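You operate a simulated robot arm through the tools that you are given. There is no shell and no other tool.

Carry out the task below with a simulated robot arm. There is one attempt and no reset: what you move stays moved.

## Task
Free the clamp and strip the crate for washing.
Fine: lid on the out plate, bun on the grey dough board, divider back in its stand.

It is judged by the outcome, as a careful person would: the job done as asked, and still so three seconds after it is handed in. It fails if anything else is knocked over, pushed out of place, dropped, spilled or broken. A push-on lid holds only when it is set on centred and level and pressed home; a screw cap is set on level and turned clockwise until tight.

## Robot
A 6-joint arm with a two-finger gripper, fixed in place. Base frame: the origin is at the foot of the arm, x ahead of it, y to its left, z up; the work surface is at about z = 0.85. Readings come in m, degrees, newtons and seconds.
Its first joint turns from -166.0 to 166.0 degrees. Payload 2.45 kg.
Tool frame: the origin (TCP) lies between the finger pads and is the grasp point; the fingertips stand 0.02 m ahead of it; z points along the fingers, y is the line along which they close. The gripper opens to 0.14 m. The gripper's body begins 0.168 m behind the TCP.
Orientation is told as [roll, pitch, yaw] about the base's x, y, z axes, in that order, counted from this pose: with the fingers straight down and closing along the base's y, the tool's x points along the base's -x, its y along +y and its z along -z.

## Interface
- The arm moves only by the tool play_rows. Its argument "motion" is a list of rows, each a list of 7 numbers: the shift along the tool's x, y, z in units of 300 mm (1.0 is 300 mm), then the turn, a rotation vector about the tool's x, y, z in units of 60 degrees (1.0 is 60 degrees), then the opening, from 0 (shut) to 1 (fully open). In form: [[x, y, z, ax, ay, az, gripper], ...]. A call has 1 to 20 rows; each row is the pose to reach, as a shift and turn from the pose commanded when the call began, along the tool's axes at that moment. A call with a number of a shift or a turn outside -1 to 1 is refused whole. Rows are played at 5 a second. More than 0.05 m and 8.6 degrees between two rows, or a gripper value outside its range, and nothing of the call is played. Where a pose cannot be reached the arm comes as near as it can. A force on the tool above 90 N (or 10 N above the force at the start of the call, whichever is more), or a blocked arm, ends the call early, and 0.2 s more pass. The fingers move at their own pace (about 0.045 m/s each) and stop on an object; they squeeze with about 41 N. The grip force told is the motor's: it shows also when the fingers shut on nothing. Time passes only in rows, and 0.2 s behind the last, so rows that repeat a pose let the fingers close. The reply holds the time, the measured pose of the TCP, the force on the tool along the base axes, the opening and the grip force, in the units named above and with some noise, with the torque about the TCP (base axes, N m) and any sound that the robot's microphone picked up, and new pictures: "pictures" is both (left out), scene, wrist or none.
- Cameras (640 x 400 px; columns grow to the right, rows downward): "scene" is fixed at [0.048, 0.4995, 1.6098]; the picture's right is [-0.58, -0.81, 0.00], its down [-0.36, 0.25, -0.90] and it looks along [0.73, -0.52, -0.44] (base axes); focal length 310 px, centre (320, 200). "wrist" rides on the gripper at [0.078, 0.011, -0.209] in the tool frame; the picture's right is [-0.14, 0.99, 0.00], its down [-0.92, -0.13, -0.37] and it looks along [-0.37, -0.05, 0.93] (tool axes); focal length 280 px, centre (320, 200). There is no depth. A picture from a camera that has moved, and an enlarged one, comes with that camera's place and axes in the base frame and with its lens.
- close_up(camera, box): a new picture of the part [left, top, right, bottom] of that camera's present view, enlarged. No time passes.
- sign_off(): hands the job in; it is judged then, once.

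Places have to be worked out from the pictures, the camera data and where the tool is seen. Open the gripper and draw the arm clear of the work before you hand the job in, unless the task says otherwise.

The tools are called after "Call:" by a JSON object that holds its "method" and its "body". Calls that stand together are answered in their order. play_rows: Moves the arm, as the interface text tells. Its arguments: {"type":"object","properties":{"motion":{"type":"array","items":{"type":"array","items":{"type":"number"}}},"pictures":{"type":"string","enum":["both","scene","wrist","none"]}},"required":["motion"]} The other tools are called the same way: close_up (camera, box) takes an enlarged picture of a part of a camera's view; sign_off () hands the job in.

At the start:

```text
time: 0.0
tcp_pos: [0.6583, -0.2473, 1.2659]
ee_rot: [0.0, 0.0, 0.0]
ft_force: [0.9, -0.1, 0.4]
wrist_torque: [-0.02, 0.02, -0.02]
width: 0.14
grip_force: 0.0
```

scene: 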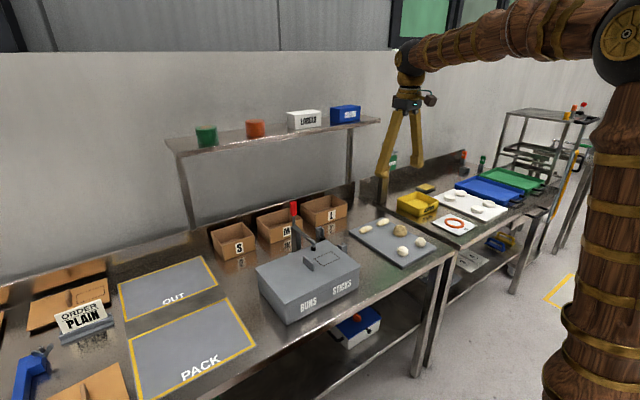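
wrist: 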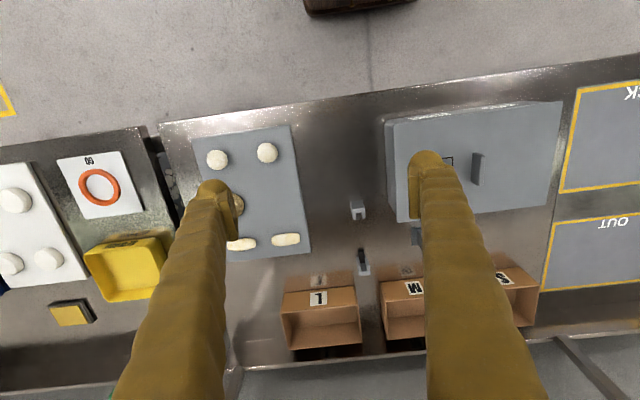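

I'll look closely at the crate, the clamp and the surroundings before moving anything.

Call:
{"method": "close_up", "body": {"camera": "scene", "box": [230, 180, 390, 340]}}

Call:
{"method": "close_up", "body": {"camera": "wrist", "box": [320, 80, 600, 300]}}

Call:
{"method": "close_up", "body": {"camera": "scene", "box": [340, 140, 540, 280]}}

Call:
{"method": "close_up", "body": {"camera": "scene", "box": [0, 240, 270, 400]}}

```text
2.50 times, centred on (310, 260) of scene
camera zoom: at [0.048, 0.4995, 1.6098], right [-0.58, -0.81, 0.0], down [-0.36, 0.25, -0.9], along [0.73, -0.52, -0.44], focal length 774 px, centre (345, 50)
```

zoom: 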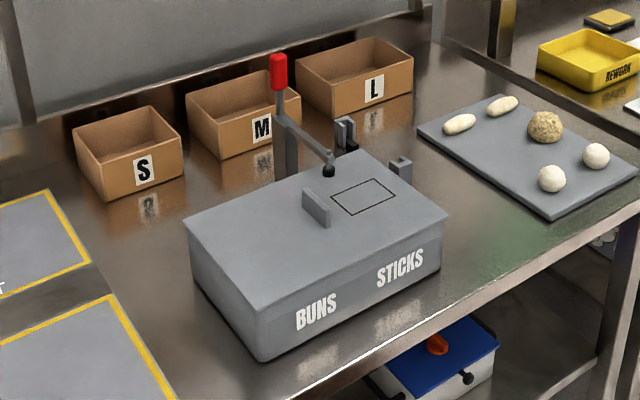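

```text
1.82 times, centred on (460, 190) of wrist
camera zoom: at [0.5807, -0.2365, 1.4748], right [0.14, 0.99, 0.0], down [0.92, -0.13, 0.37], along [0.37, -0.05, -0.93], focal length 510 px, centre (66, 218)
```

zoom: 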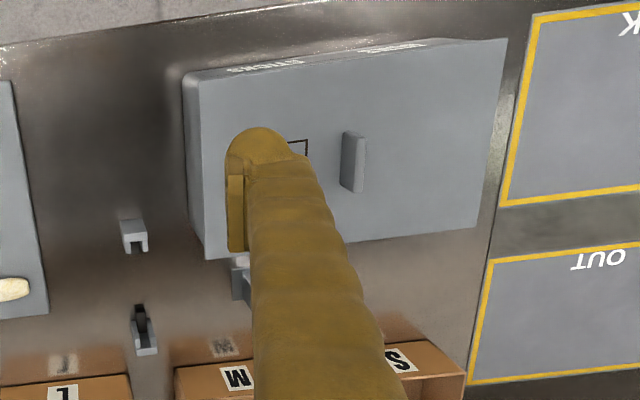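

```text
2.86 times, centred on (440, 210) of scene
camera zoom: at [0.048, 0.4995, 1.6098], right [-0.58, -0.81, 0.0], down [-0.36, 0.25, -0.9], along [0.73, -0.52, -0.44], focal length 884 px, centre (-23, 171)
```

zoom: 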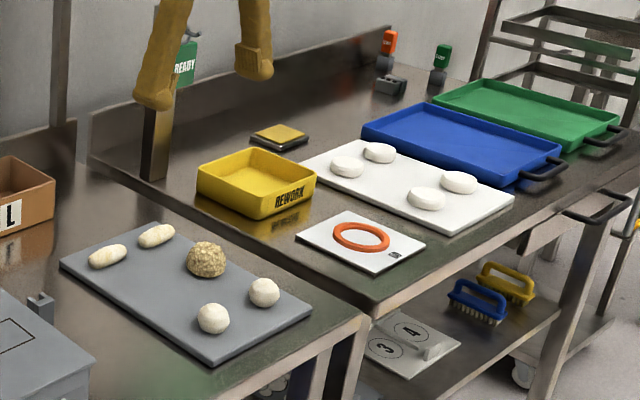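

```text
2.37 times, centred on (135, 320) of scene
camera zoom: at [0.048, 0.4995, 1.6098], right [-0.58, -0.81, 0.0], down [-0.36, 0.25, -0.9], along [0.73, -0.52, -0.44], focal length 734 px, centre (758, -84)
```

zoom: 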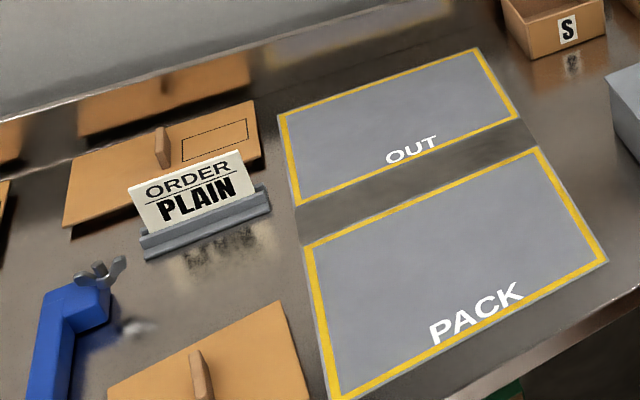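

The crate sits at roughly x 0.66–0.84, y −0.11–0.19, with the clamp post behind it and the slotted divider stand to its right. I'll move the arm above the crate, staying high, to see the clamp and lid with the wrist camera.

Call:
{"method": "play_rows", "body": {"motion": [[0, 0.15, 0, 0, 0, 0, 1], [0, 0.3, 0, 0, 0, 0, 1], [0, 0.45, 0, 0, 0, 0, 1], [0, 0.6, 0, 0, 0, 0, 1], [0, 0.75, 0, 0, 0, 0, 1], [0, 0.9, 0, 0, 0, 0, 1]], "pictures": "both"}}

```text
time: 1.4
tcp_pos: [0.6538, 0.0201, 1.265]
ee_rot: [0.0, 0.1, 0.0]
ft_force: [0.1, 0.2, 0.4]
wrist_torque: [-0.02, 0.0, 0.0]
width: 0.14
grip_force: 0.0
camera wrist: at [0.5772, 0.0313, 1.4738], right [0.14, 0.99, 0.0], down [0.92, -0.13, 0.37], along [0.36, -0.05, -0.93], focal length 280 px, centre (320, 200)
```

scene: 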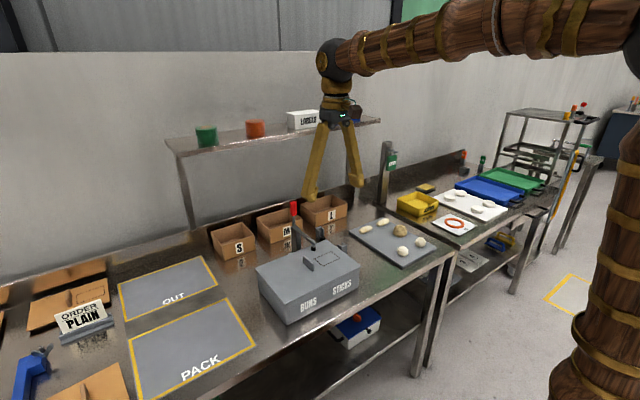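
wrist: 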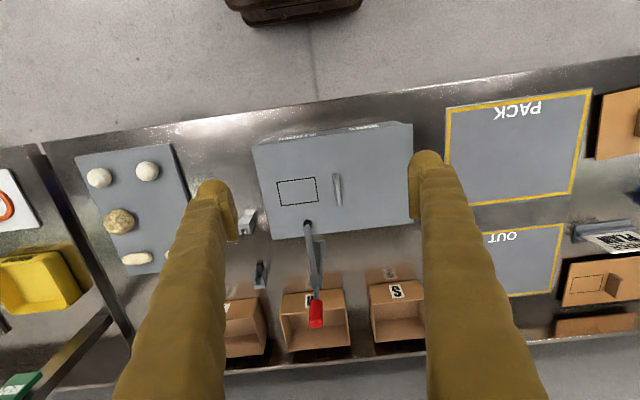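

Call:
{"method": "close_up", "body": {"camera": "wrist", "box": [230, 110, 430, 340]}}

Call:
{"method": "close_up", "body": {"camera": "scene", "box": [270, 190, 350, 260]}}

Call:
{"method": "close_up", "body": {"camera": "wrist", "box": [420, 70, 640, 340]}}

```text
1.74 times, centred on (330, 225) of wrist
camera zoom: at [0.5772, 0.0313, 1.4738], right [0.14, 0.99, 0.0], down [0.92, -0.13, 0.37], along [0.36, -0.05, -0.93], focal length 488 px, centre (303, 156)
```

zoom: 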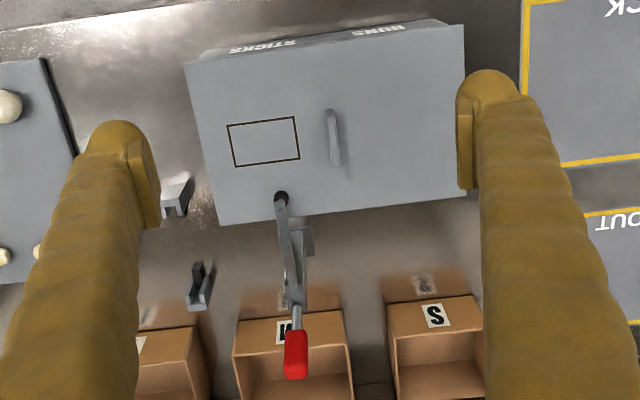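

```text
5.71 times, centred on (310, 225) of scene
camera zoom: at [0.048, 0.4995, 1.6098], right [-0.58, -0.81, 0.0], down [-0.36, 0.25, -0.9], along [0.73, -0.52, -0.44], focal length 1768 px, centre (377, 57)
```

zoom: 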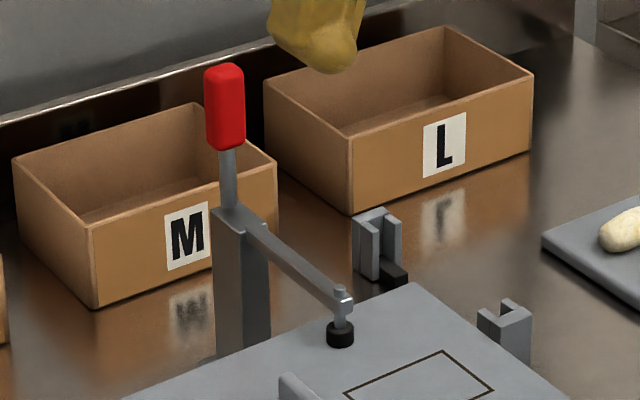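

```text
1.48 times, centred on (530, 205) of wrist
camera zoom: at [0.5772, 0.0313, 1.4738], right [0.14, 0.99, 0.0], down [0.92, -0.13, 0.37], along [0.36, -0.05, -0.93], focal length 415 px, centre (9, 193)
```

zoom: 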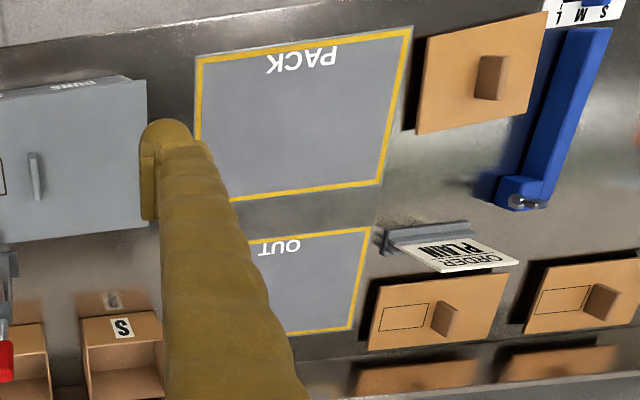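

The clamp is an L-shaped toggle: red handle upright at about (0.965, −0.03, 1.02–1.09), pivot near z 0.976, arm reaching over the lid with its foot at about (0.83, −0.03). I'll close the fingers, tilt the tool 30° outward and take a look from in front of the handle.

Call:
{"method": "play_rows", "body": {"motion": [[-0.08, -0.03, 0.03, 0, -0.08, 0, 0], [-0.16, -0.06, 0.06, 0, -0.17, 0, 0], [-0.24, -0.09, 0.09, 0, -0.26, 0, 0], [-0.32, -0.12, 0.12, 0, -0.35, 0, 0], [-0.4, -0.15, 0.15, 0, -0.43, 0, 0], [-0.48, -0.167, 0.2, 0, -0.5, 0, 0], [-0.48, -0.167, 0.2, 0, -0.5, 0, 0], [-0.48, -0.167, 0.2, 0, -0.5, 0, 0], [-0.48, -0.167, 0.2, 0, -0.5, 0, 0]], "pictures": "both"}}

```text
time: 3.4
tcp_pos: [0.805, -0.0269, 1.2066]
ee_rot: [0.1, -30.0, -0.1]
ft_force: [-1.2, 0.3, 0.7]
wrist_torque: [-0.01, 0.04, 0.01]
width: 0.0
grip_force: 29.3
camera wrist: at [0.6336, -0.0161, 1.3477], right [0.12, 0.99, 0.07], down [0.61, -0.13, 0.78], along [0.78, -0.05, -0.62], focal length 280 px, centre (320, 200)
```

scene: 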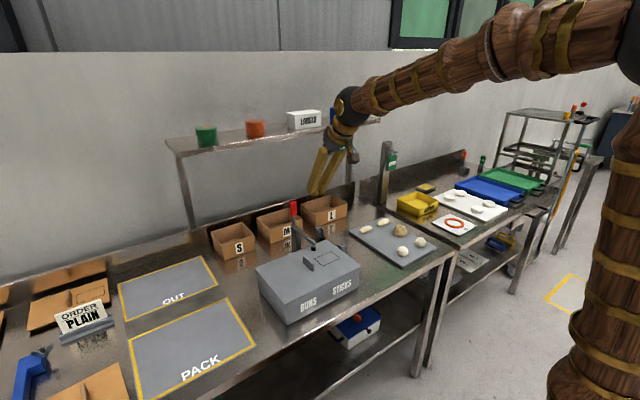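
wrist: 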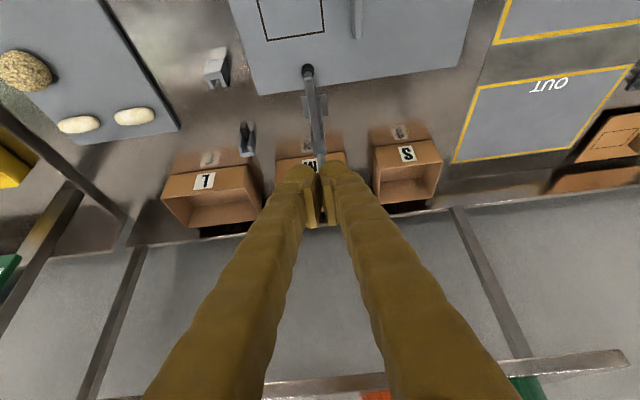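

Everything reads as expected and the arm reaches well in this tilt. I'll bring the closed fingertips down in front of the red handle, stopping a few centimetres short of it.

Call:
{"method": "play_rows", "body": {"motion": [[0.006, 0, 0.11, 0, 0, 0, 0], [0.012, 0, 0.22, 0, 0, 0, 0], [0.018, 0, 0.33, 0, 0, 0, 0], [0.024, 0, 0.44, 0, 0, 0, 0], [0.028, 0, 0.549, 0, 0, 0, 0], [0.028, 0, 0.549, 0, 0, 0, 0]], "pictures": "both"}}

```text
time: 4.8
tcp_pos: [0.8771, -0.0264, 1.0606]
ee_rot: [-0.1, -30.0, 0.1]
ft_force: [0.9, 0.4, 0.1]
wrist_torque: [0.0, 0.01, -0.01]
width: 0.0001
grip_force: 29.3
camera wrist: at [0.7065, -0.0155, 1.2009], right [0.12, 0.99, 0.07], down [0.61, -0.13, 0.78], along [0.78, -0.05, -0.62], focal length 280 px, centre (320, 200)
```

scene: 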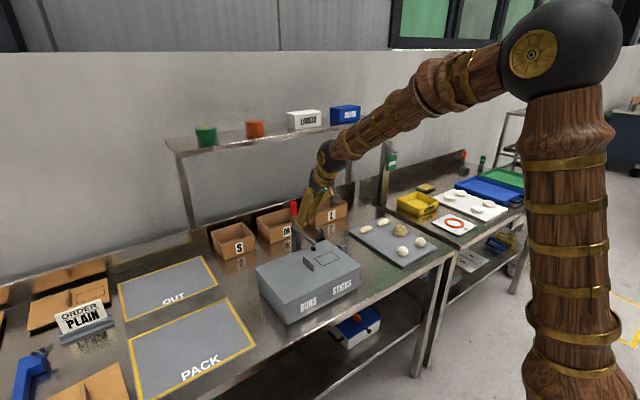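
wrist: 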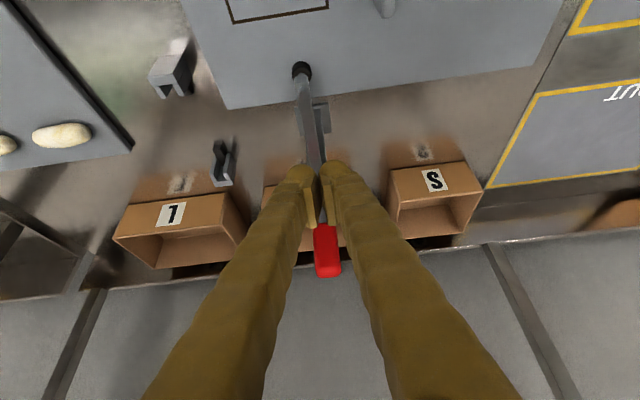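

Call:
{"method": "close_up", "body": {"camera": "scene", "box": [270, 160, 360, 260]}}

Call:
{"method": "close_up", "body": {"camera": "wrist", "box": [260, 40, 380, 300]}}

```text
4.00 times, centred on (315, 210) of scene
camera zoom: at [0.048, 0.4995, 1.6098], right [-0.58, -0.81, 0.0], down [-0.36, 0.25, -0.9], along [0.73, -0.52, -0.44], focal length 1238 px, centre (340, 160)
```

zoom: 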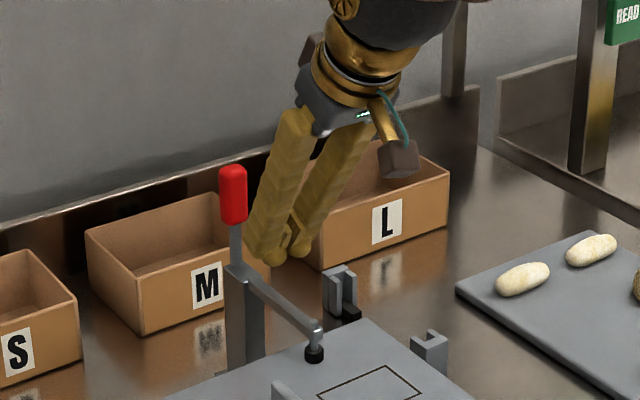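

```text
1.54 times, centred on (320, 170) of wrist
camera zoom: at [0.7065, -0.0155, 1.2009], right [0.12, 0.99, 0.07], down [0.61, -0.13, 0.78], along [0.78, -0.05, -0.62], focal length 431 px, centre (320, 246)
```

zoom: 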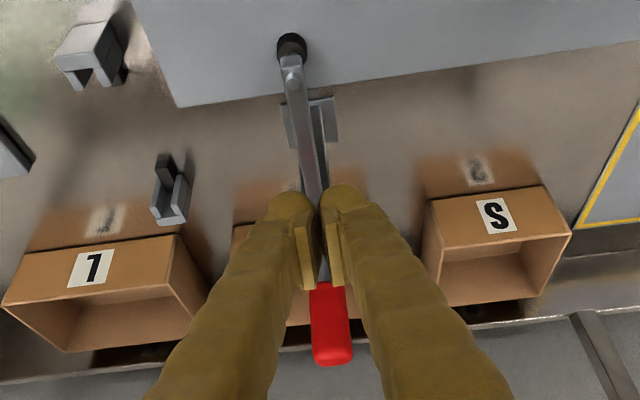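

The fingertips are about 5 cm in front of the handle and in line with it (handle at y ≈ −0.029). I'll push slowly in +x and watch whether the lever rotates back.

Call:
{"method": "play_rows", "body": {"motion": [[-0.03, -0.005, 0.0173, 0, 0, 0, 0], [-0.06, -0.01, 0.0346, 0, 0, 0, 0], [-0.09, -0.01, 0.052, 0, 0, 0, 0], [-0.12, -0.01, 0.0693, 0, 0, 0, 0], [-0.15, -0.01, 0.0866, 0, 0, 0, 0], [-0.18, -0.01, 0.104, 0, 0, 0, 0], [-0.21, -0.01, 0.121, 0, 0, 0, 0], [-0.24, -0.01, 0.1385, 0, 0, 0, 0]], "pictures": "both"}}

```text
time: 6.6
tcp_pos: [0.9586, -0.0296, 1.0593]
ee_rot: [0.0, -30.1, -0.1]
ft_force: [-1.5, -0.9, -0.2]
wrist_torque: [0.0, 0.03, 0.02]
width: 0.0061
grip_force: 29.8
camera wrist: at [0.788, -0.0191, 1.2007], right [0.12, 0.99, 0.07], down [0.61, -0.13, 0.78], along [0.78, -0.05, -0.62], focal length 280 px, centre (320, 200)
```

scene: 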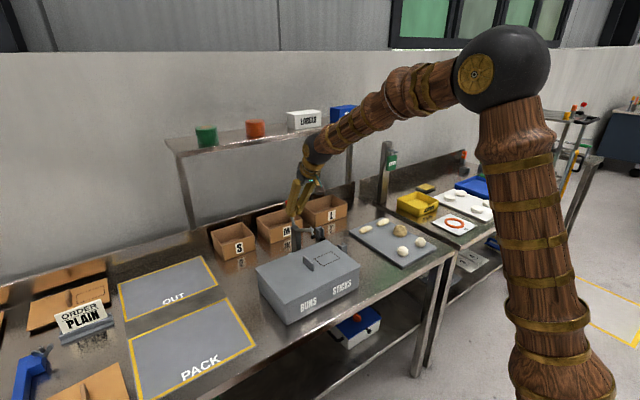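
wrist: 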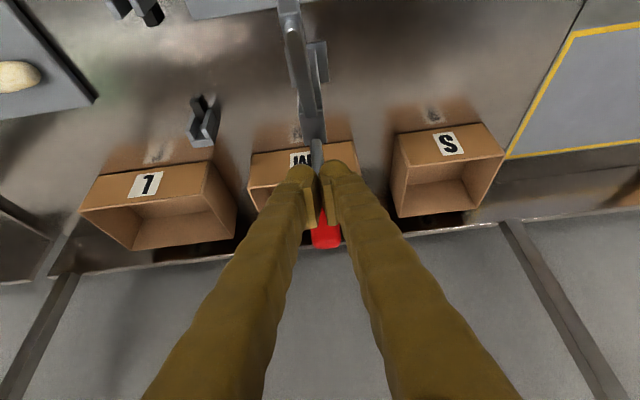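

The lever is rotating back with almost no force and the clamp arm has lifted. I'll look at it closely before continuing.

Call:
{"method": "close_up", "body": {"camera": "scene", "box": [270, 160, 360, 260]}}

Call:
{"method": "close_up", "body": {"camera": "wrist", "box": [240, 0, 400, 260]}}

```text
4.00 times, centred on (315, 210) of scene
camera zoom: at [0.048, 0.4995, 1.6098], right [-0.58, -0.81, 0.0], down [-0.36, 0.25, -0.9], along [0.73, -0.52, -0.44], focal length 1238 px, centre (340, 160)
```

zoom: 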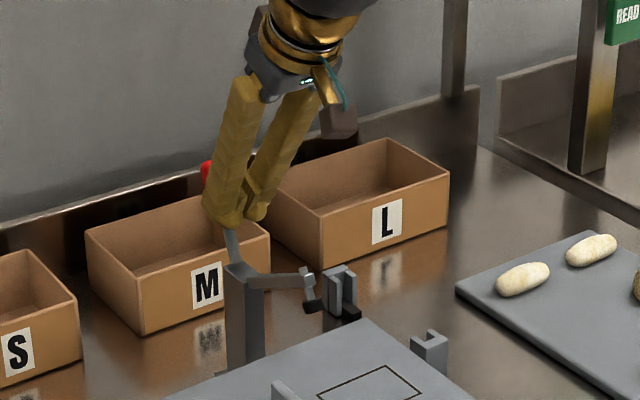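

```text
1.54 times, centred on (320, 130) of wrist
camera zoom: at [0.788, -0.0191, 1.2007], right [0.12, 0.99, 0.07], down [0.61, -0.13, 0.78], along [0.78, -0.05, -0.62], focal length 431 px, centre (320, 308)
```

zoom: 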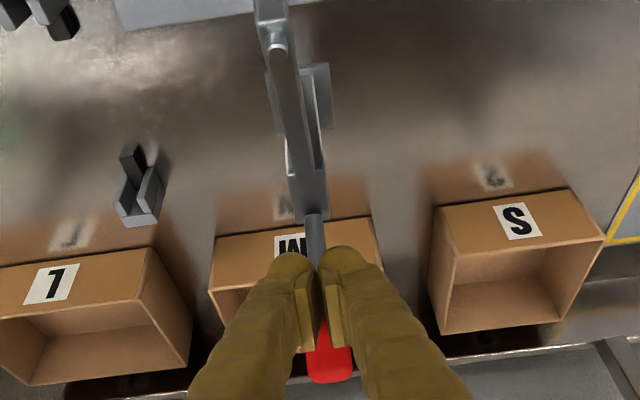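

The lever has turned about 25–30° about its pivot. I'll keep following its arc, forward and down, to about 70°.

Call:
{"method": "play_rows", "body": {"motion": [[-0.012, 0, 0.028, 0, 0, 0, 0], [-0.0203, 0, 0.054, 0, 0, 0, 0], [-0.031, 0, 0.085, 0, 0, 0, 0], [-0.042, 0, 0.1167, 0, 0, 0, 0], [-0.045, 0, 0.15, 0, 0, 0, 0], [-0.047, 0, 0.181, 0, 0, 0, 0]], "pictures": "both"}}

Call:
{"method": "close_up", "body": {"camera": "scene", "box": [270, 160, 360, 260]}}

```text
time: 7.9
tcp_pos: [0.9909, -0.0299, 1.0309]
ee_rot: [0.0, -30.0, 0.0]
ft_force: [-36.4, 1.5, 25.4]
wrist_torque: [0.03, 0.12, 0.02]
width: 0.006
grip_force: 29.4
stopped in row 6: the force on the tool passed its limit at 119 N (the readings are from after the stop); the commanded pose is now the measured one
camera wrist: at [0.8198, -0.0211, 1.1728], right [0.12, 0.99, 0.07], down [0.61, -0.13, 0.78], along [0.78, -0.05, -0.62], focal length 280 px, centre (320, 200)
```

scene: 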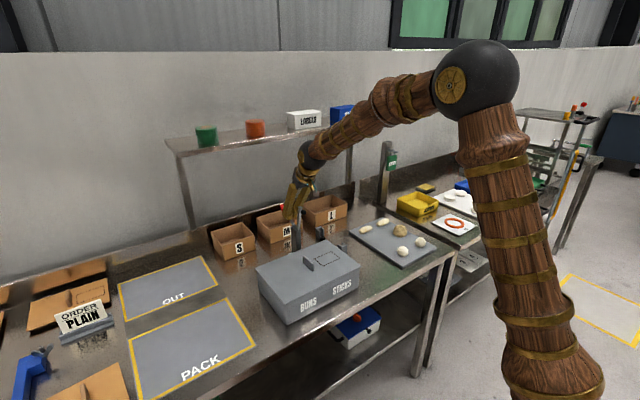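
wrist: 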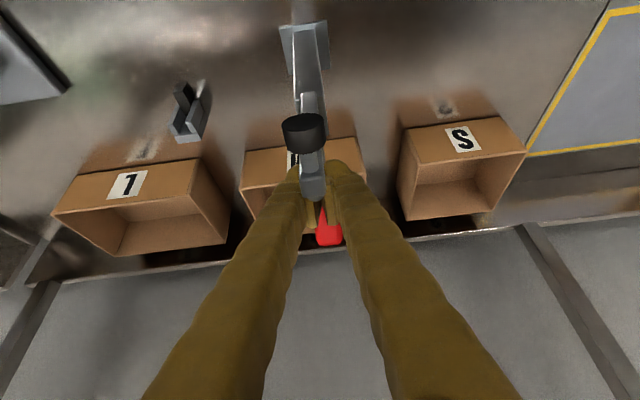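

```text
4.00 times, centred on (315, 210) of scene
camera zoom: at [0.048, 0.4995, 1.6098], right [-0.58, -0.81, 0.0], down [-0.36, 0.25, -0.9], along [0.73, -0.52, -0.44], focal length 1238 px, centre (340, 160)
```

zoom: 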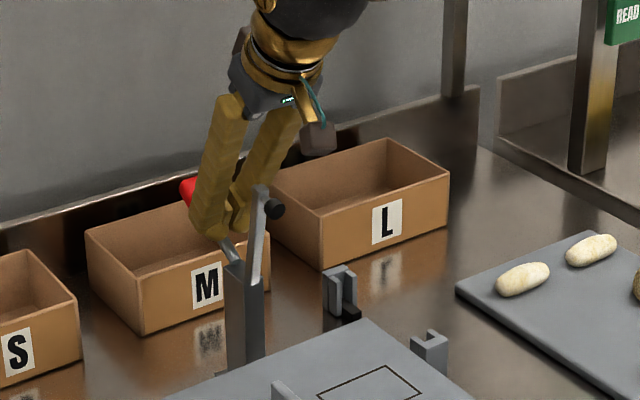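

The clamp arm is now upright at its stop (that's the force spike) and clear of the lid. To withdraw without touching the arm, I'll ease off, open the fingers so they straddle the lever, then back out along the tool axis.

Call:
{"method": "play_rows", "body": {"motion": [[0.004, 0, -0.01, 0, 0, 0, 0.15], [0.004, 0, -0.015, 0, 0, 0, 0.35], [0.004, 0, -0.015, 0, 0, 0, 0.6], [0.004, 0, -0.015, 0, 0, 0, 0.6], [0.004, 0, -0.015, 0, 0, 0, 0.6], [0.004, 0, -0.015, 0, 0, 0, 0.6], [0.004, 0, -0.015, 0, 0, 0, 0.6]], "pictures": "both"}}

```text
time: 9.5
tcp_pos: [0.9873, -0.0313, 1.0332]
ee_rot: [0.0, -29.9, -0.1]
ft_force: [-0.2, 0.7, -0.3]
wrist_torque: [-0.03, -0.02, -0.01]
width: 0.0837
grip_force: 0.1
camera wrist: at [0.8172, -0.0206, 1.1744], right [0.12, 0.99, 0.07], down [0.61, -0.13, 0.78], along [0.78, -0.05, -0.62], focal length 280 px, centre (320, 200)
```

scene: 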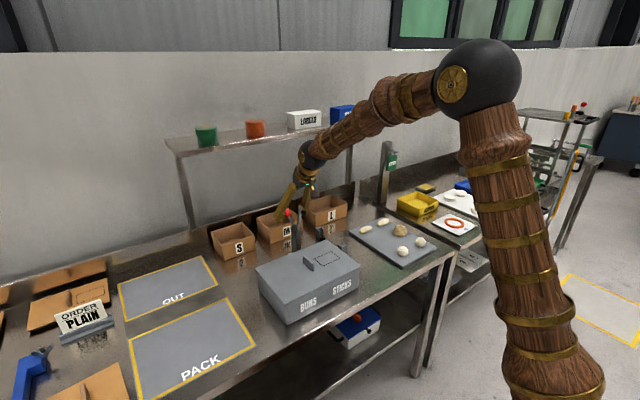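
wrist: 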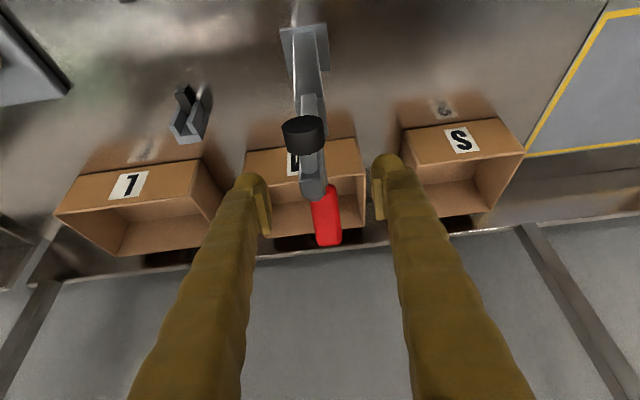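

The clamp stays open on its own and the fingers straddle it clear of contact. I'll back straight out along the tool axis, then bring the tool vertical above the lid handle for a look.

Call:
{"method": "play_rows", "body": {"motion": [[0, 0, -0.14, 0, 0, 0, 0.6], [0, 0, -0.28, 0, 0, 0, 0.6], [0, 0, -0.42, 0, 0, 0, 0.6], [0, 0, -0.56, 0, 0, 0, 0.6], [0.12, 0.03, -0.64, 0, 0.1, 0, 0.6], [0.25, 0.06, -0.68, 0, 0.2, 0, 0.6], [0.38, 0.09, -0.72, 0, 0.3, 0, 0.6], [0.5, 0.12, -0.72, 0, 0.4, 0, 0.6], [0.6, 0.15, -0.72, 0, 0.5, 0, 0.6]], "pictures": "both"}}

Call:
{"method": "close_up", "body": {"camera": "scene", "box": [240, 180, 380, 330]}}

```text
time: 11.5
tcp_pos: [0.7239, 0.0149, 1.1312]
ee_rot: [0.0, 0.3, 0.0]
ft_force: [-0.2, -0.2, 0.4]
wrist_torque: [-0.02, -0.01, 0.01]
width: 0.084
grip_force: 0.1
camera wrist: at [0.648, 0.0255, 1.3403], right [0.14, 0.99, 0.0], down [0.92, -0.13, 0.37], along [0.36, -0.05, -0.93], focal length 280 px, centre (320, 200)
```

scene: 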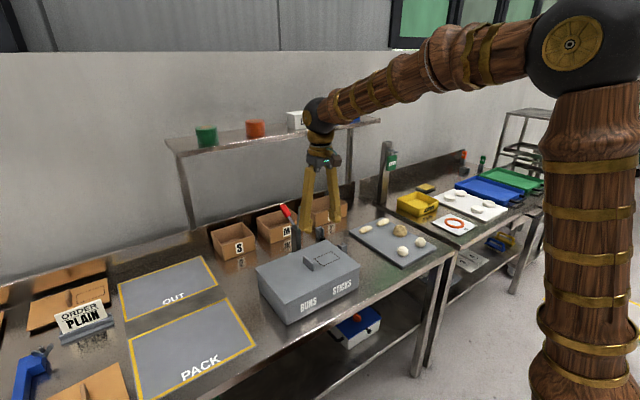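
wrist: 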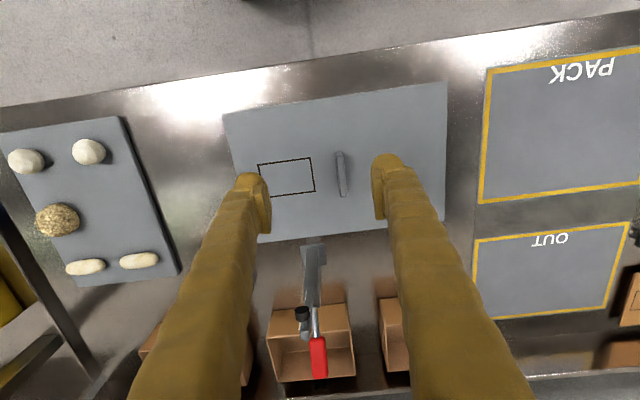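

```text
2.67 times, centred on (310, 255) of scene
camera zoom: at [0.048, 0.4995, 1.6098], right [-0.58, -0.81, 0.0], down [-0.36, 0.25, -0.9], along [0.73, -0.52, -0.44], focal length 825 px, centre (347, 53)
```

zoom: 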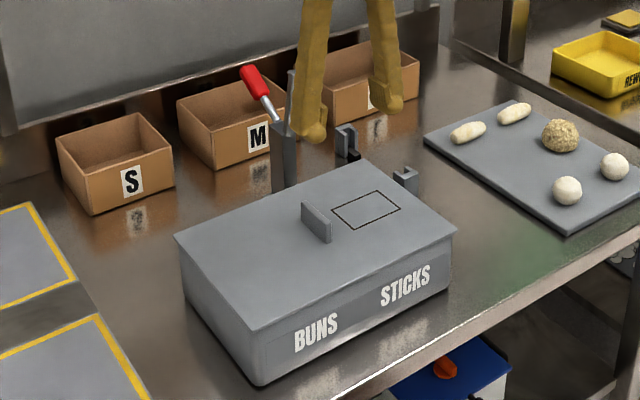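

The clamp is fully clear of the lid. I'll zoom in on the lid handle to place it precisely.

Call:
{"method": "close_up", "body": {"camera": "wrist", "box": [220, 70, 460, 250]}}

Call:
{"method": "close_up", "body": {"camera": "scene", "box": [290, 235, 350, 285]}}

```text
2.22 times, centred on (340, 160) of wrist
camera zoom: at [0.648, 0.0255, 1.3403], right [0.14, 0.99, 0.0], down [0.92, -0.13, 0.37], along [0.36, -0.05, -0.93], focal length 623 px, centre (276, 289)
```

zoom: 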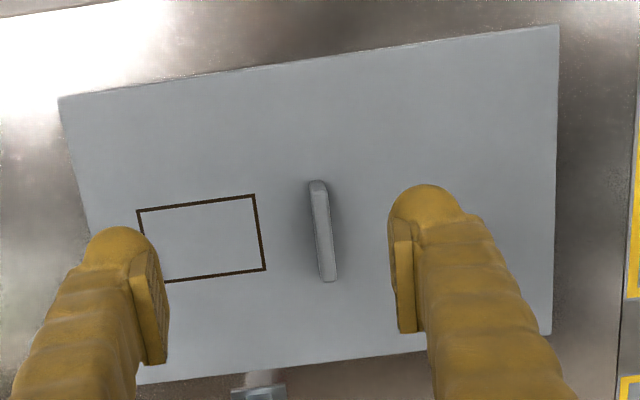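

```text
8.00 times, centred on (320, 260) of scene
camera zoom: at [0.048, 0.4995, 1.6098], right [-0.58, -0.81, 0.0], down [-0.36, 0.25, -0.9], along [0.73, -0.52, -0.44], focal length 2476 px, centre (320, -280)
```

zoom: 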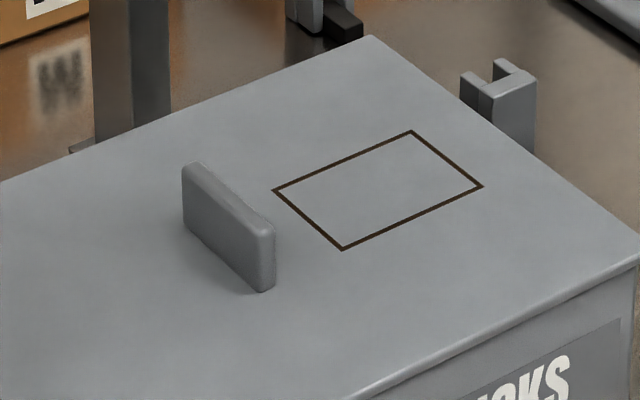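

The handle fin is centred at about (0.760, 0.037), running along x, about 6 cm long, from z 0.942 to 0.973. The lid is about 0.20 × 0.30, the same size as the OUT plate centred near (1.07, 0.44). That is beyond tool-down reach, so I'll take the lid with the tool tilted 40° about the closing axis. First I'll hover over the fin in that tilt.

Call:
{"method": "play_rows", "body": {"motion": [[-0.024, 0.015, 0.04, 0, -0.13, 0, 0.6], [-0.048, 0.03, 0.08, 0, -0.26, 0, 0.6], [-0.072, 0.045, 0.12, 0, -0.39, 0, 0.6], [-0.096, 0.06, 0.16, 0, -0.53, 0, 0.6], [-0.119, 0.075, 0.2, 0, -0.667, 0, 0.6], [-0.119, 0.075, 0.237, 0, -0.667, 0, 0.6]], "pictures": "both"}}

Call:
{"method": "close_up", "body": {"camera": "scene", "box": [250, 170, 370, 290]}}

Call:
{"method": "close_up", "body": {"camera": "wrist", "box": [220, 80, 420, 280]}}

```text
time: 12.9
tcp_pos: [0.7603, 0.0343, 1.0617]
ee_rot: [-0.1, -40.1, 0.1]
ft_force: [0.1, 1.4, 0.1]
wrist_torque: [0.0, 0.0, 0.05]
width: 0.0839
grip_force: 0.1
camera wrist: at [0.5675, 0.0446, 1.1702], right [0.1, 0.99, 0.09], down [0.47, -0.13, 0.87], along [0.88, -0.05, -0.48], focal length 280 px, centre (320, 200)
```

scene: 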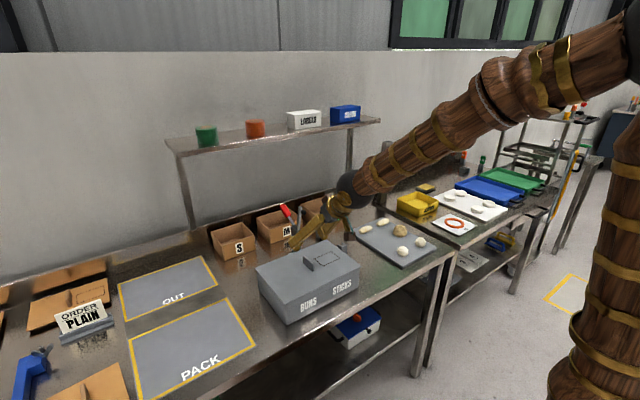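
wrist: 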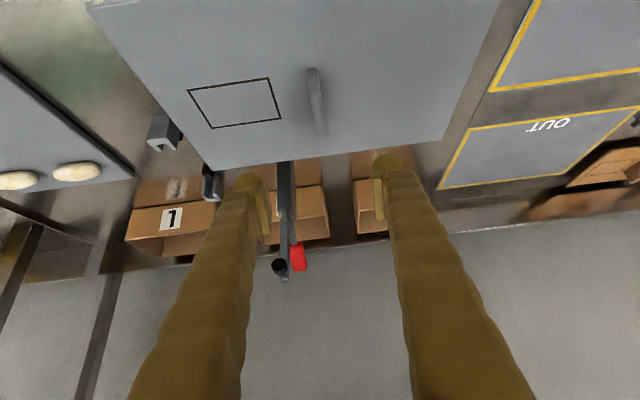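

```text
3.33 times, centred on (310, 230) of scene
camera zoom: at [0.048, 0.4995, 1.6098], right [-0.58, -0.81, 0.0], down [-0.36, 0.25, -0.9], along [0.73, -0.52, -0.44], focal length 1032 px, centre (353, 100)
```

zoom: 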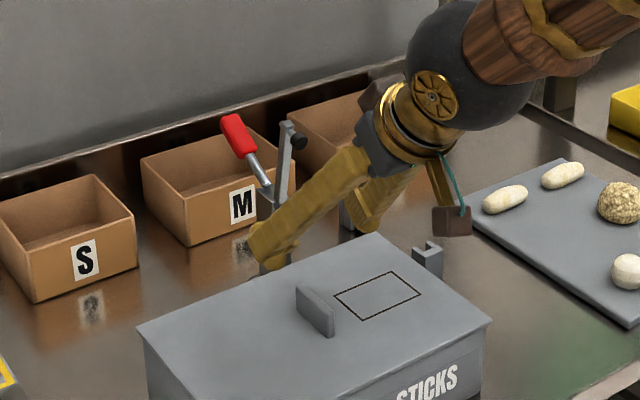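

```text
2.00 times, centred on (320, 180) of wrist
camera zoom: at [0.5675, 0.0446, 1.1702], right [0.1, 0.99, 0.09], down [0.47, -0.13, 0.87], along [0.88, -0.05, -0.48], focal length 561 px, centre (320, 240)
```

zoom: 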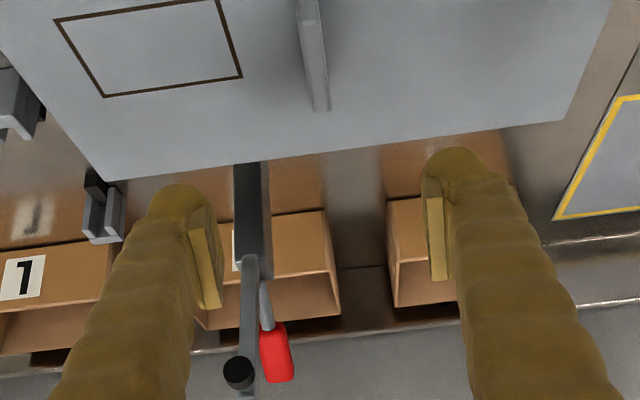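

The fingers line up on either side of the fin (fin centre about (0.759, 0.039)). I'll descend straight down to just above full grasp depth and check clearance.

Call:
{"method": "play_rows", "body": {"motion": [[0.05, 0.005, 0.06, 0, 0, 0, 0.6], [0.1, 0.01, 0.12, 0, 0, 0, 0.6], [0.15, 0.0133, 0.179, 0, 0, 0, 0.6], [0.182, 0.0133, 0.217, 0, 0, 0, 0.6], [0.182, 0.0133, 0.217, 0, 0, 0, 0.6]], "pictures": "both"}}

Call:
{"method": "close_up", "body": {"camera": "scene", "box": [270, 210, 360, 290]}}

Call:
{"method": "close_up", "body": {"camera": "wrist", "box": [220, 80, 420, 280]}}

```text
time: 14.1
tcp_pos: [0.7607, 0.0403, 0.9742]
ee_rot: [0.7, -39.9, -1.0]
ft_force: [0.6, -0.8, -0.2]
wrist_torque: [-0.03, 0.01, 0.05]
width: 0.0843
grip_force: 0.1
out of reach, approached as far as the arm can: row 3, 4
camera wrist: at [0.5681, 0.0519, 1.0843], right [0.12, 0.99, 0.1], down [0.47, -0.14, 0.87], along [0.87, -0.06, -0.48], focal length 280 px, centre (320, 200)
```

scene: 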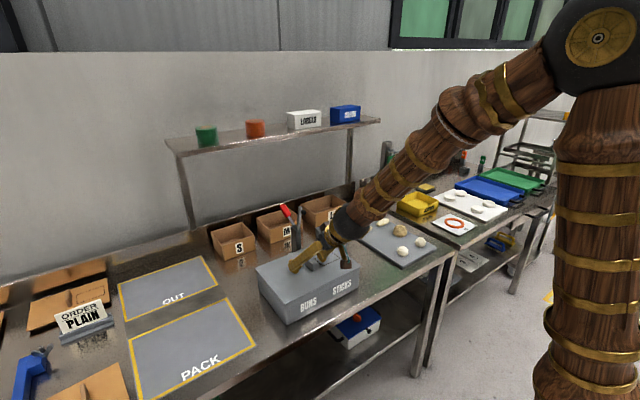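
wrist: 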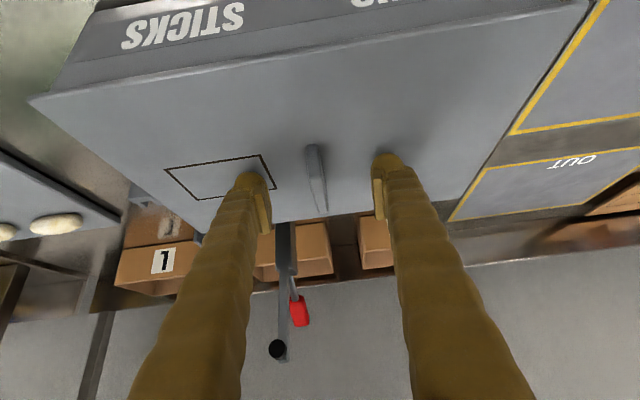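

```text
5.00 times, centred on (315, 250) of scene
camera zoom: at [0.048, 0.4995, 1.6098], right [-0.58, -0.81, 0.0], down [-0.36, 0.25, -0.9], along [0.73, -0.52, -0.44], focal length 1547 px, centre (345, -50)
```

zoom: 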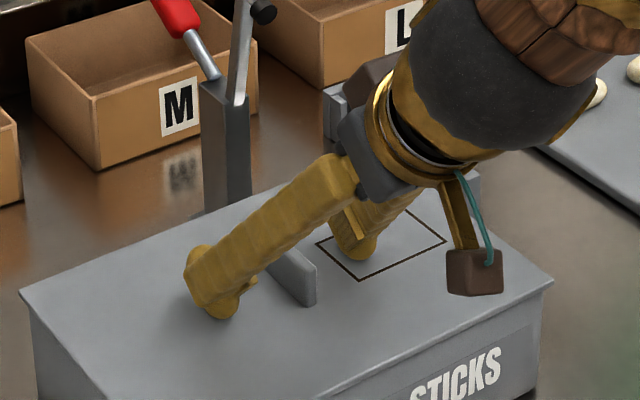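

```text
2.00 times, centred on (320, 180) of wrist
camera zoom: at [0.5681, 0.0519, 1.0843], right [0.12, 0.99, 0.1], down [0.47, -0.14, 0.87], along [0.87, -0.06, -0.48], focal length 561 px, centre (320, 240)
```

zoom: 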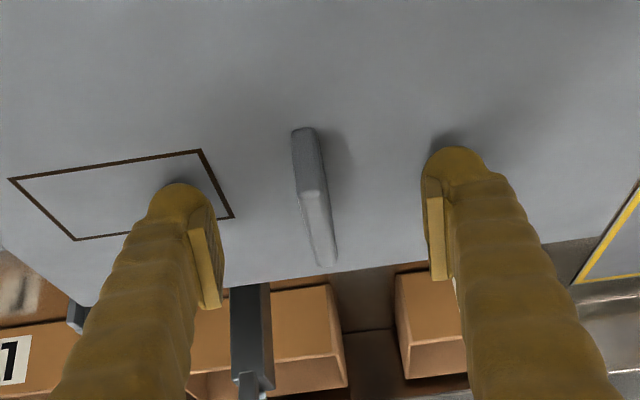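

The arm reports it strains to hold this 40° tilt so close in. Before committing the lid, I'll rise, ease to a 33° tilt and rehearse the reach over the OUT plate with the gripper empty.

Call:
{"method": "play_rows", "body": {"motion": [[-0.0857, 0, -0.102, 0, 0.04, 0, 0.6], [-0.171, 0, -0.204, 0, 0.08, 0, 0.6], [-0.257, 0, -0.306, 0, 0.117, 0, 0.6], [-0.257, 0.15, -0.306, 0, 0.117, 0, 0.6], [-0.257, 0.3, -0.306, 0, 0.117, 0, 0.6], [-0.257, 0.45, -0.306, 0, 0.117, 0, 0.6], [-0.257, 0.6, -0.306, 0, 0.117, 0, 0.6], [-0.257, 0.75, -0.306, 0, 0.117, 0, 0.6], [-0.257, 0.9, -0.306, 0, 0.117, 0, 0.6]], "pictures": "wrist"}}

```text
time: 16.1
tcp_pos: [0.7598, 0.3105, 1.0996]
ee_rot: [0.1, -32.9, 0.0]
ft_force: [-0.1, 0.4, -0.3]
wrist_torque: [0.02, 0.01, 0.03]
width: 0.0839
grip_force: 0.1
out of reach, approached as far as the arm can: row 1
camera wrist: at [0.5818, 0.3213, 1.2317], right [0.12, 0.99, 0.08], down [0.57, -0.13, 0.81], along [0.81, -0.05, -0.58], focal length 280 px, centre (320, 200)
```

wrist: 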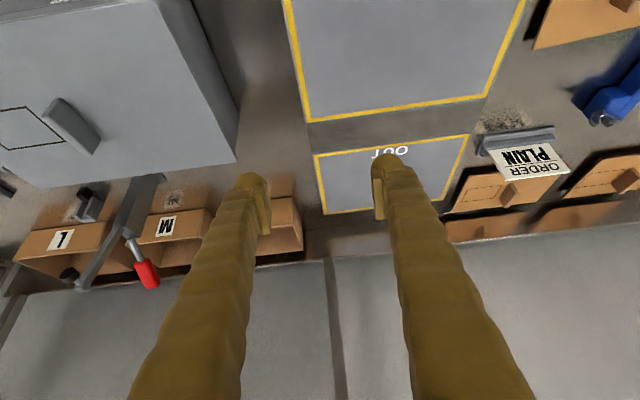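

The posture is fine now. I'll continue the rehearsal out over the OUT plate, staying 15 cm above it.

Call:
{"method": "play_rows", "body": {"motion": [[-0.086, 0.054, 0.105, 0, 0, 0, 0.6], [-0.171, 0.108, 0.21, 0, 0, 0, 0.6], [-0.257, 0.162, 0.316, 0, 0, 0, 0.6], [-0.343, 0.217, 0.421, 0, 0, 0, 0.6], [-0.428, 0.271, 0.526, 0, 0, 0, 0.6], [-0.514, 0.325, 0.632, 0, 0, 0, 0.6], [-0.6, 0.379, 0.737, 0, 0, 0, 0.6], [-0.685, 0.433, 0.842, 0, 0, 0, 0.6]], "pictures": "both"}}

```text
time: 17.9
tcp_pos: [1.0725, 0.4412, 0.9959]
ee_rot: [0.0, -32.9, 0.0]
ft_force: [-0.1, -0.7, 1.3]
wrist_torque: [0.02, 0.02, 0.02]
width: 0.084
grip_force: 0.0
camera wrist: at [0.8938, 0.4516, 1.1282], right [0.11, 0.99, 0.07], down [0.57, -0.13, 0.81], along [0.81, -0.05, -0.58], focal length 280 px, centre (320, 200)
```

scene: 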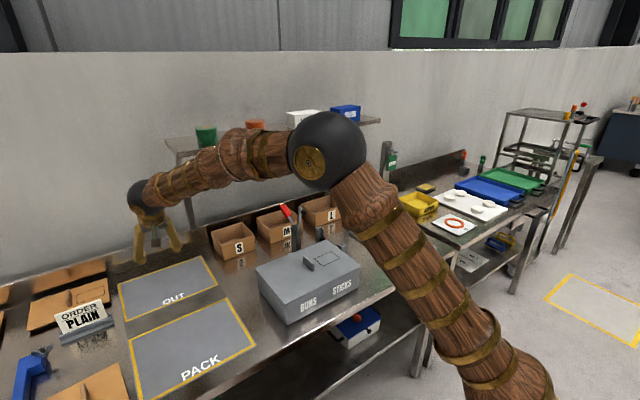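
wrist: 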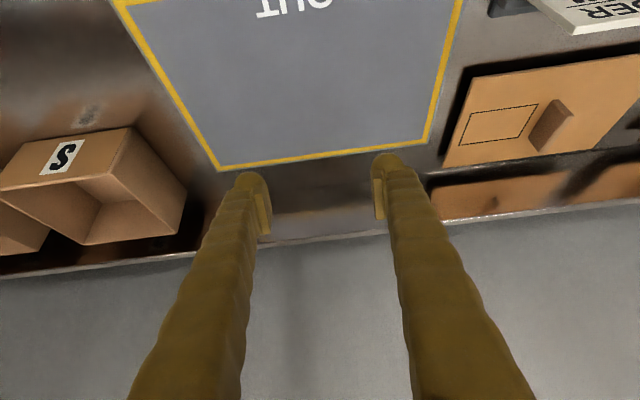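

Reached cleanly; the plate spans about x 0.97–1.175, y 0.294–0.590, so its centre is (1.073, 0.442). I'll check that the arm can go low enough here, come back up, and then return to the lid.

Call:
{"method": "play_rows", "body": {"motion": [[0.06, 0, 0.093, 0, 0, 0, 0.6], [0.12, 0, 0.186, 0, 0, 0, 0.6], [0.18, 0, 0.278, 0, 0, 0, 0.6], [0.18, 0, 0.278, 0, 0, 0, 0.6], [0.12, 0, 0.186, 0, 0, 0, 0.6], [0.06, 0, 0.093, 0, 0, 0, 0.6], [0, 0, 0, 0, 0, 0, 0.6], [-0.055, 0, -0.084, 0, 0, 0, 0.6], [-0.109, 0, -0.168, 0, 0, 0, 0.6]], "pictures": "none"}}

```text
time: 19.9
tcp_pos: [1.0688, 0.4395, 1.0532]
ee_rot: [0.0, -32.8, 0.1]
ft_force: [-0.3, 0.1, 0.0]
wrist_torque: [-0.06, 0.0, 0.0]
width: 0.084
grip_force: 0.0
```

No reach complaints at placing height. I'll return the same way — back in x first, then across in y — to the lid handle.

Call:
{"method": "play_rows", "body": {"motion": [[0.123, 0, -0.08, 0, 0, 0, 0.6], [0.247, 0, -0.16, 0, 0, 0, 0.6], [0.37, 0, -0.24, 0, 0, 0, 0.6], [0.494, 0, -0.32, 0, 0, 0, 0.6], [0.617, 0, -0.4, 0, 0, 0, 0.6], [0.74, 0, -0.48, 0, 0, 0, 0.6], [0.864, 0, -0.561, 0, 0, 0, 0.6], [0.864, -0.15, -0.561, 0, 0, 0, 0.6], [0.864, -0.3, -0.561, 0, 0, 0, 0.6], [0.864, -0.45, -0.561, 0, 0, 0, 0.6], [0.864, -0.6, -0.561, 0, 0, 0, 0.6], [0.864, -0.75, -0.561, 0, 0, 0, 0.6], [0.864, -0.9, -0.561, 0, 0, 0, 0.6]], "pictures": "none"}}

```text
time: 22.7
tcp_pos: [0.7607, 0.1706, 1.0527]
ee_rot: [0.0, -32.9, 0.0]
ft_force: [-0.5, -0.1, -0.4]
wrist_torque: [0.02, 0.0, -0.03]
width: 0.0838
grip_force: 0.1
```

Now across to the fin and down to just above grasp height, with the fingers straddling it.

Call:
{"method": "play_rows", "body": {"motion": [[0, -0.146, 0, 0, 0, 0, 0.6], [0, -0.292, 0, 0, 0, 0, 0.6], [0, -0.438, 0, 0, 0, 0, 0.6], [0.035, -0.438, 0.055, 0, 0, 0, 0.6], [0.07, -0.438, 0.11, 0, 0, 0, 0.6], [0.107, -0.438, 0.165, 0, 0, 0, 0.6], [0.141, -0.438, 0.2172, 0, 0, 0, 0.6], [0.141, -0.438, 0.2172, 0, 0, 0, 0.6]], "pictures": "both"}}

Call:
{"method": "close_up", "body": {"camera": "scene", "box": [280, 220, 350, 280]}}

Call:
{"method": "close_up", "body": {"camera": "wrist", "box": [220, 80, 420, 280]}}

```text
time: 24.5
tcp_pos: [0.761, 0.0386, 0.9763]
ee_rot: [0.0, -32.9, 0.1]
ft_force: [0.2, -0.5, 0.0]
wrist_torque: [0.01, 0.0, 0.01]
width: 0.0838
grip_force: 0.1
camera wrist: at [0.5836, 0.0496, 1.1088], right [0.11, 0.99, 0.07], down [0.57, -0.13, 0.81], along [0.81, -0.05, -0.58], focal length 280 px, centre (320, 200)
```

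scene: 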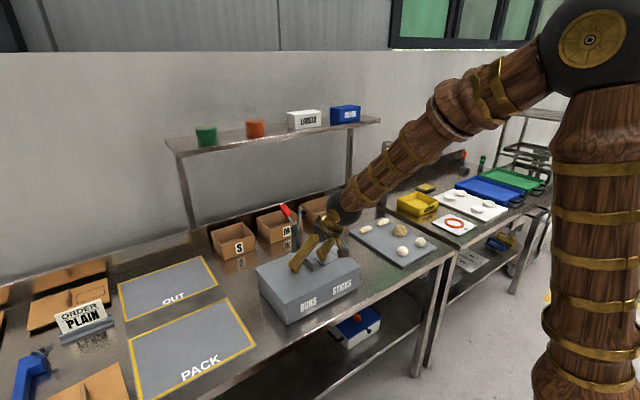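
wrist: 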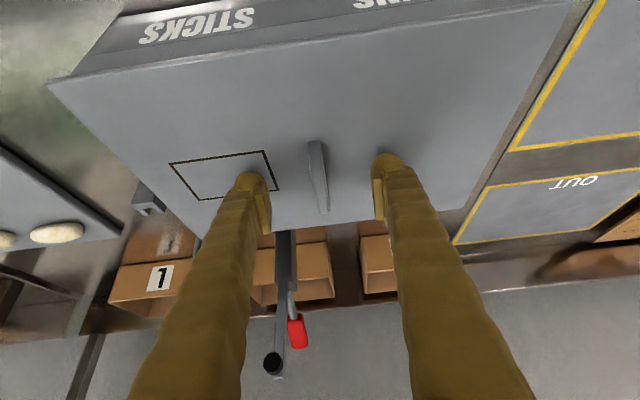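

```text
6.67 times, centred on (315, 250) of scene
camera zoom: at [0.048, 0.4995, 1.6098], right [-0.58, -0.81, 0.0], down [-0.36, 0.25, -0.9], along [0.73, -0.52, -0.44], focal length 2063 px, centre (353, -133)
```

zoom: 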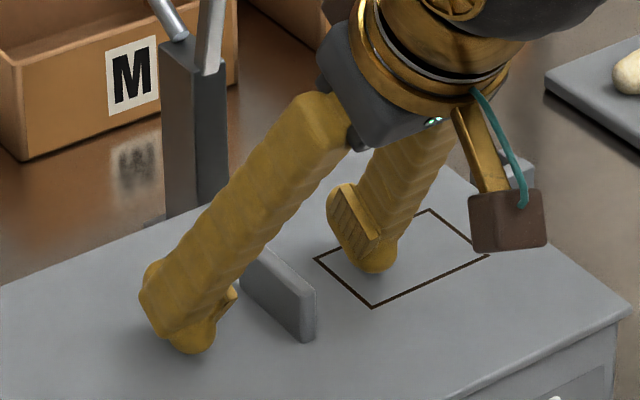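

```text
2.00 times, centred on (320, 180) of wrist
camera zoom: at [0.5836, 0.0496, 1.1088], right [0.11, 0.99, 0.07], down [0.57, -0.13, 0.81], along [0.81, -0.05, -0.58], focal length 561 px, centre (320, 240)
```

zoom: 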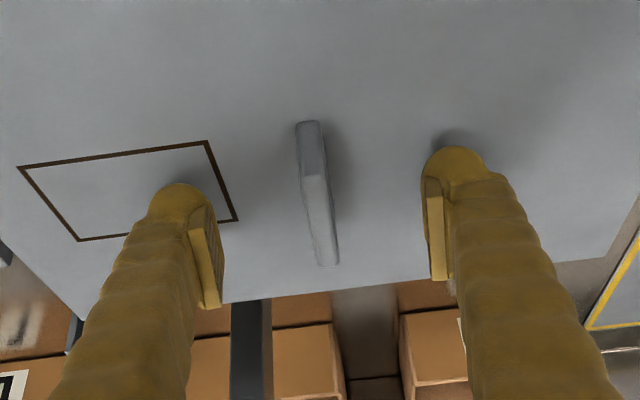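

Tips are about 7 mm above the lid surface and the fin is centred between the pads. I'll go 4 mm lower and close on the fin.

Call:
{"method": "play_rows", "body": {"motion": [[0.0073, 0, 0.0112, 0, 0, 0, 0.6], [0.0073, 0, 0.0112, 0, 0, 0, 0.3], [0.0073, 0, 0.0112, 0, 0, 0, 0], [0.0073, 0, 0.0112, 0, 0, 0, 0], [0.0073, 0, 0.0112, 0, 0, 0, 0], [0.0073, 0, 0.0112, 0, 0, 0, 0], [0.0073, 0, 0.0112, 0, 0, 0, 0], [0.0073, 0, 0.0112, 0, 0, 0, 0]], "pictures": "both"}}

Call:
{"method": "close_up", "body": {"camera": "scene", "box": [280, 220, 350, 280]}}

```text
time: 26.3
tcp_pos: [0.7609, 0.0395, 0.9728]
ee_rot: [0.0, -32.9, 0.0]
ft_force: [0.6, -0.9, -0.6]
wrist_torque: [0.01, -0.01, 0.0]
width: 0.0086
grip_force: 35.9
camera wrist: at [0.5831, 0.0491, 1.1053], right [0.11, 0.99, 0.07], down [0.57, -0.13, 0.81], along [0.81, -0.05, -0.58], focal length 280 px, centre (320, 200)
```

scene: 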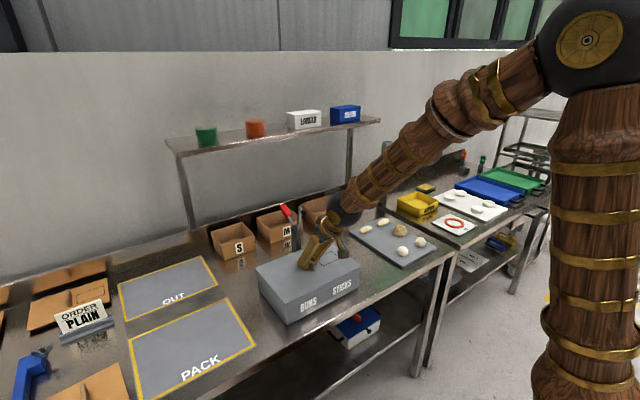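
wrist: 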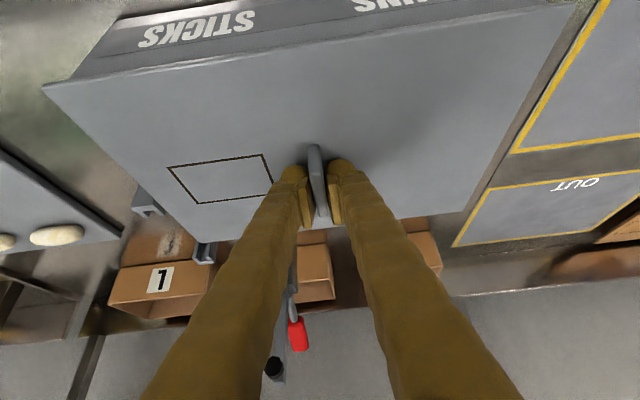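

```text
6.67 times, centred on (315, 250) of scene
camera zoom: at [0.048, 0.4995, 1.6098], right [-0.58, -0.81, 0.0], down [-0.36, 0.25, -0.9], along [0.73, -0.52, -0.44], focal length 2063 px, centre (353, -133)
```

zoom: 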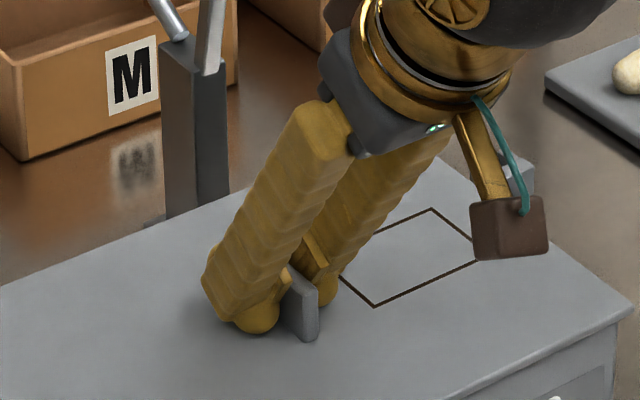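

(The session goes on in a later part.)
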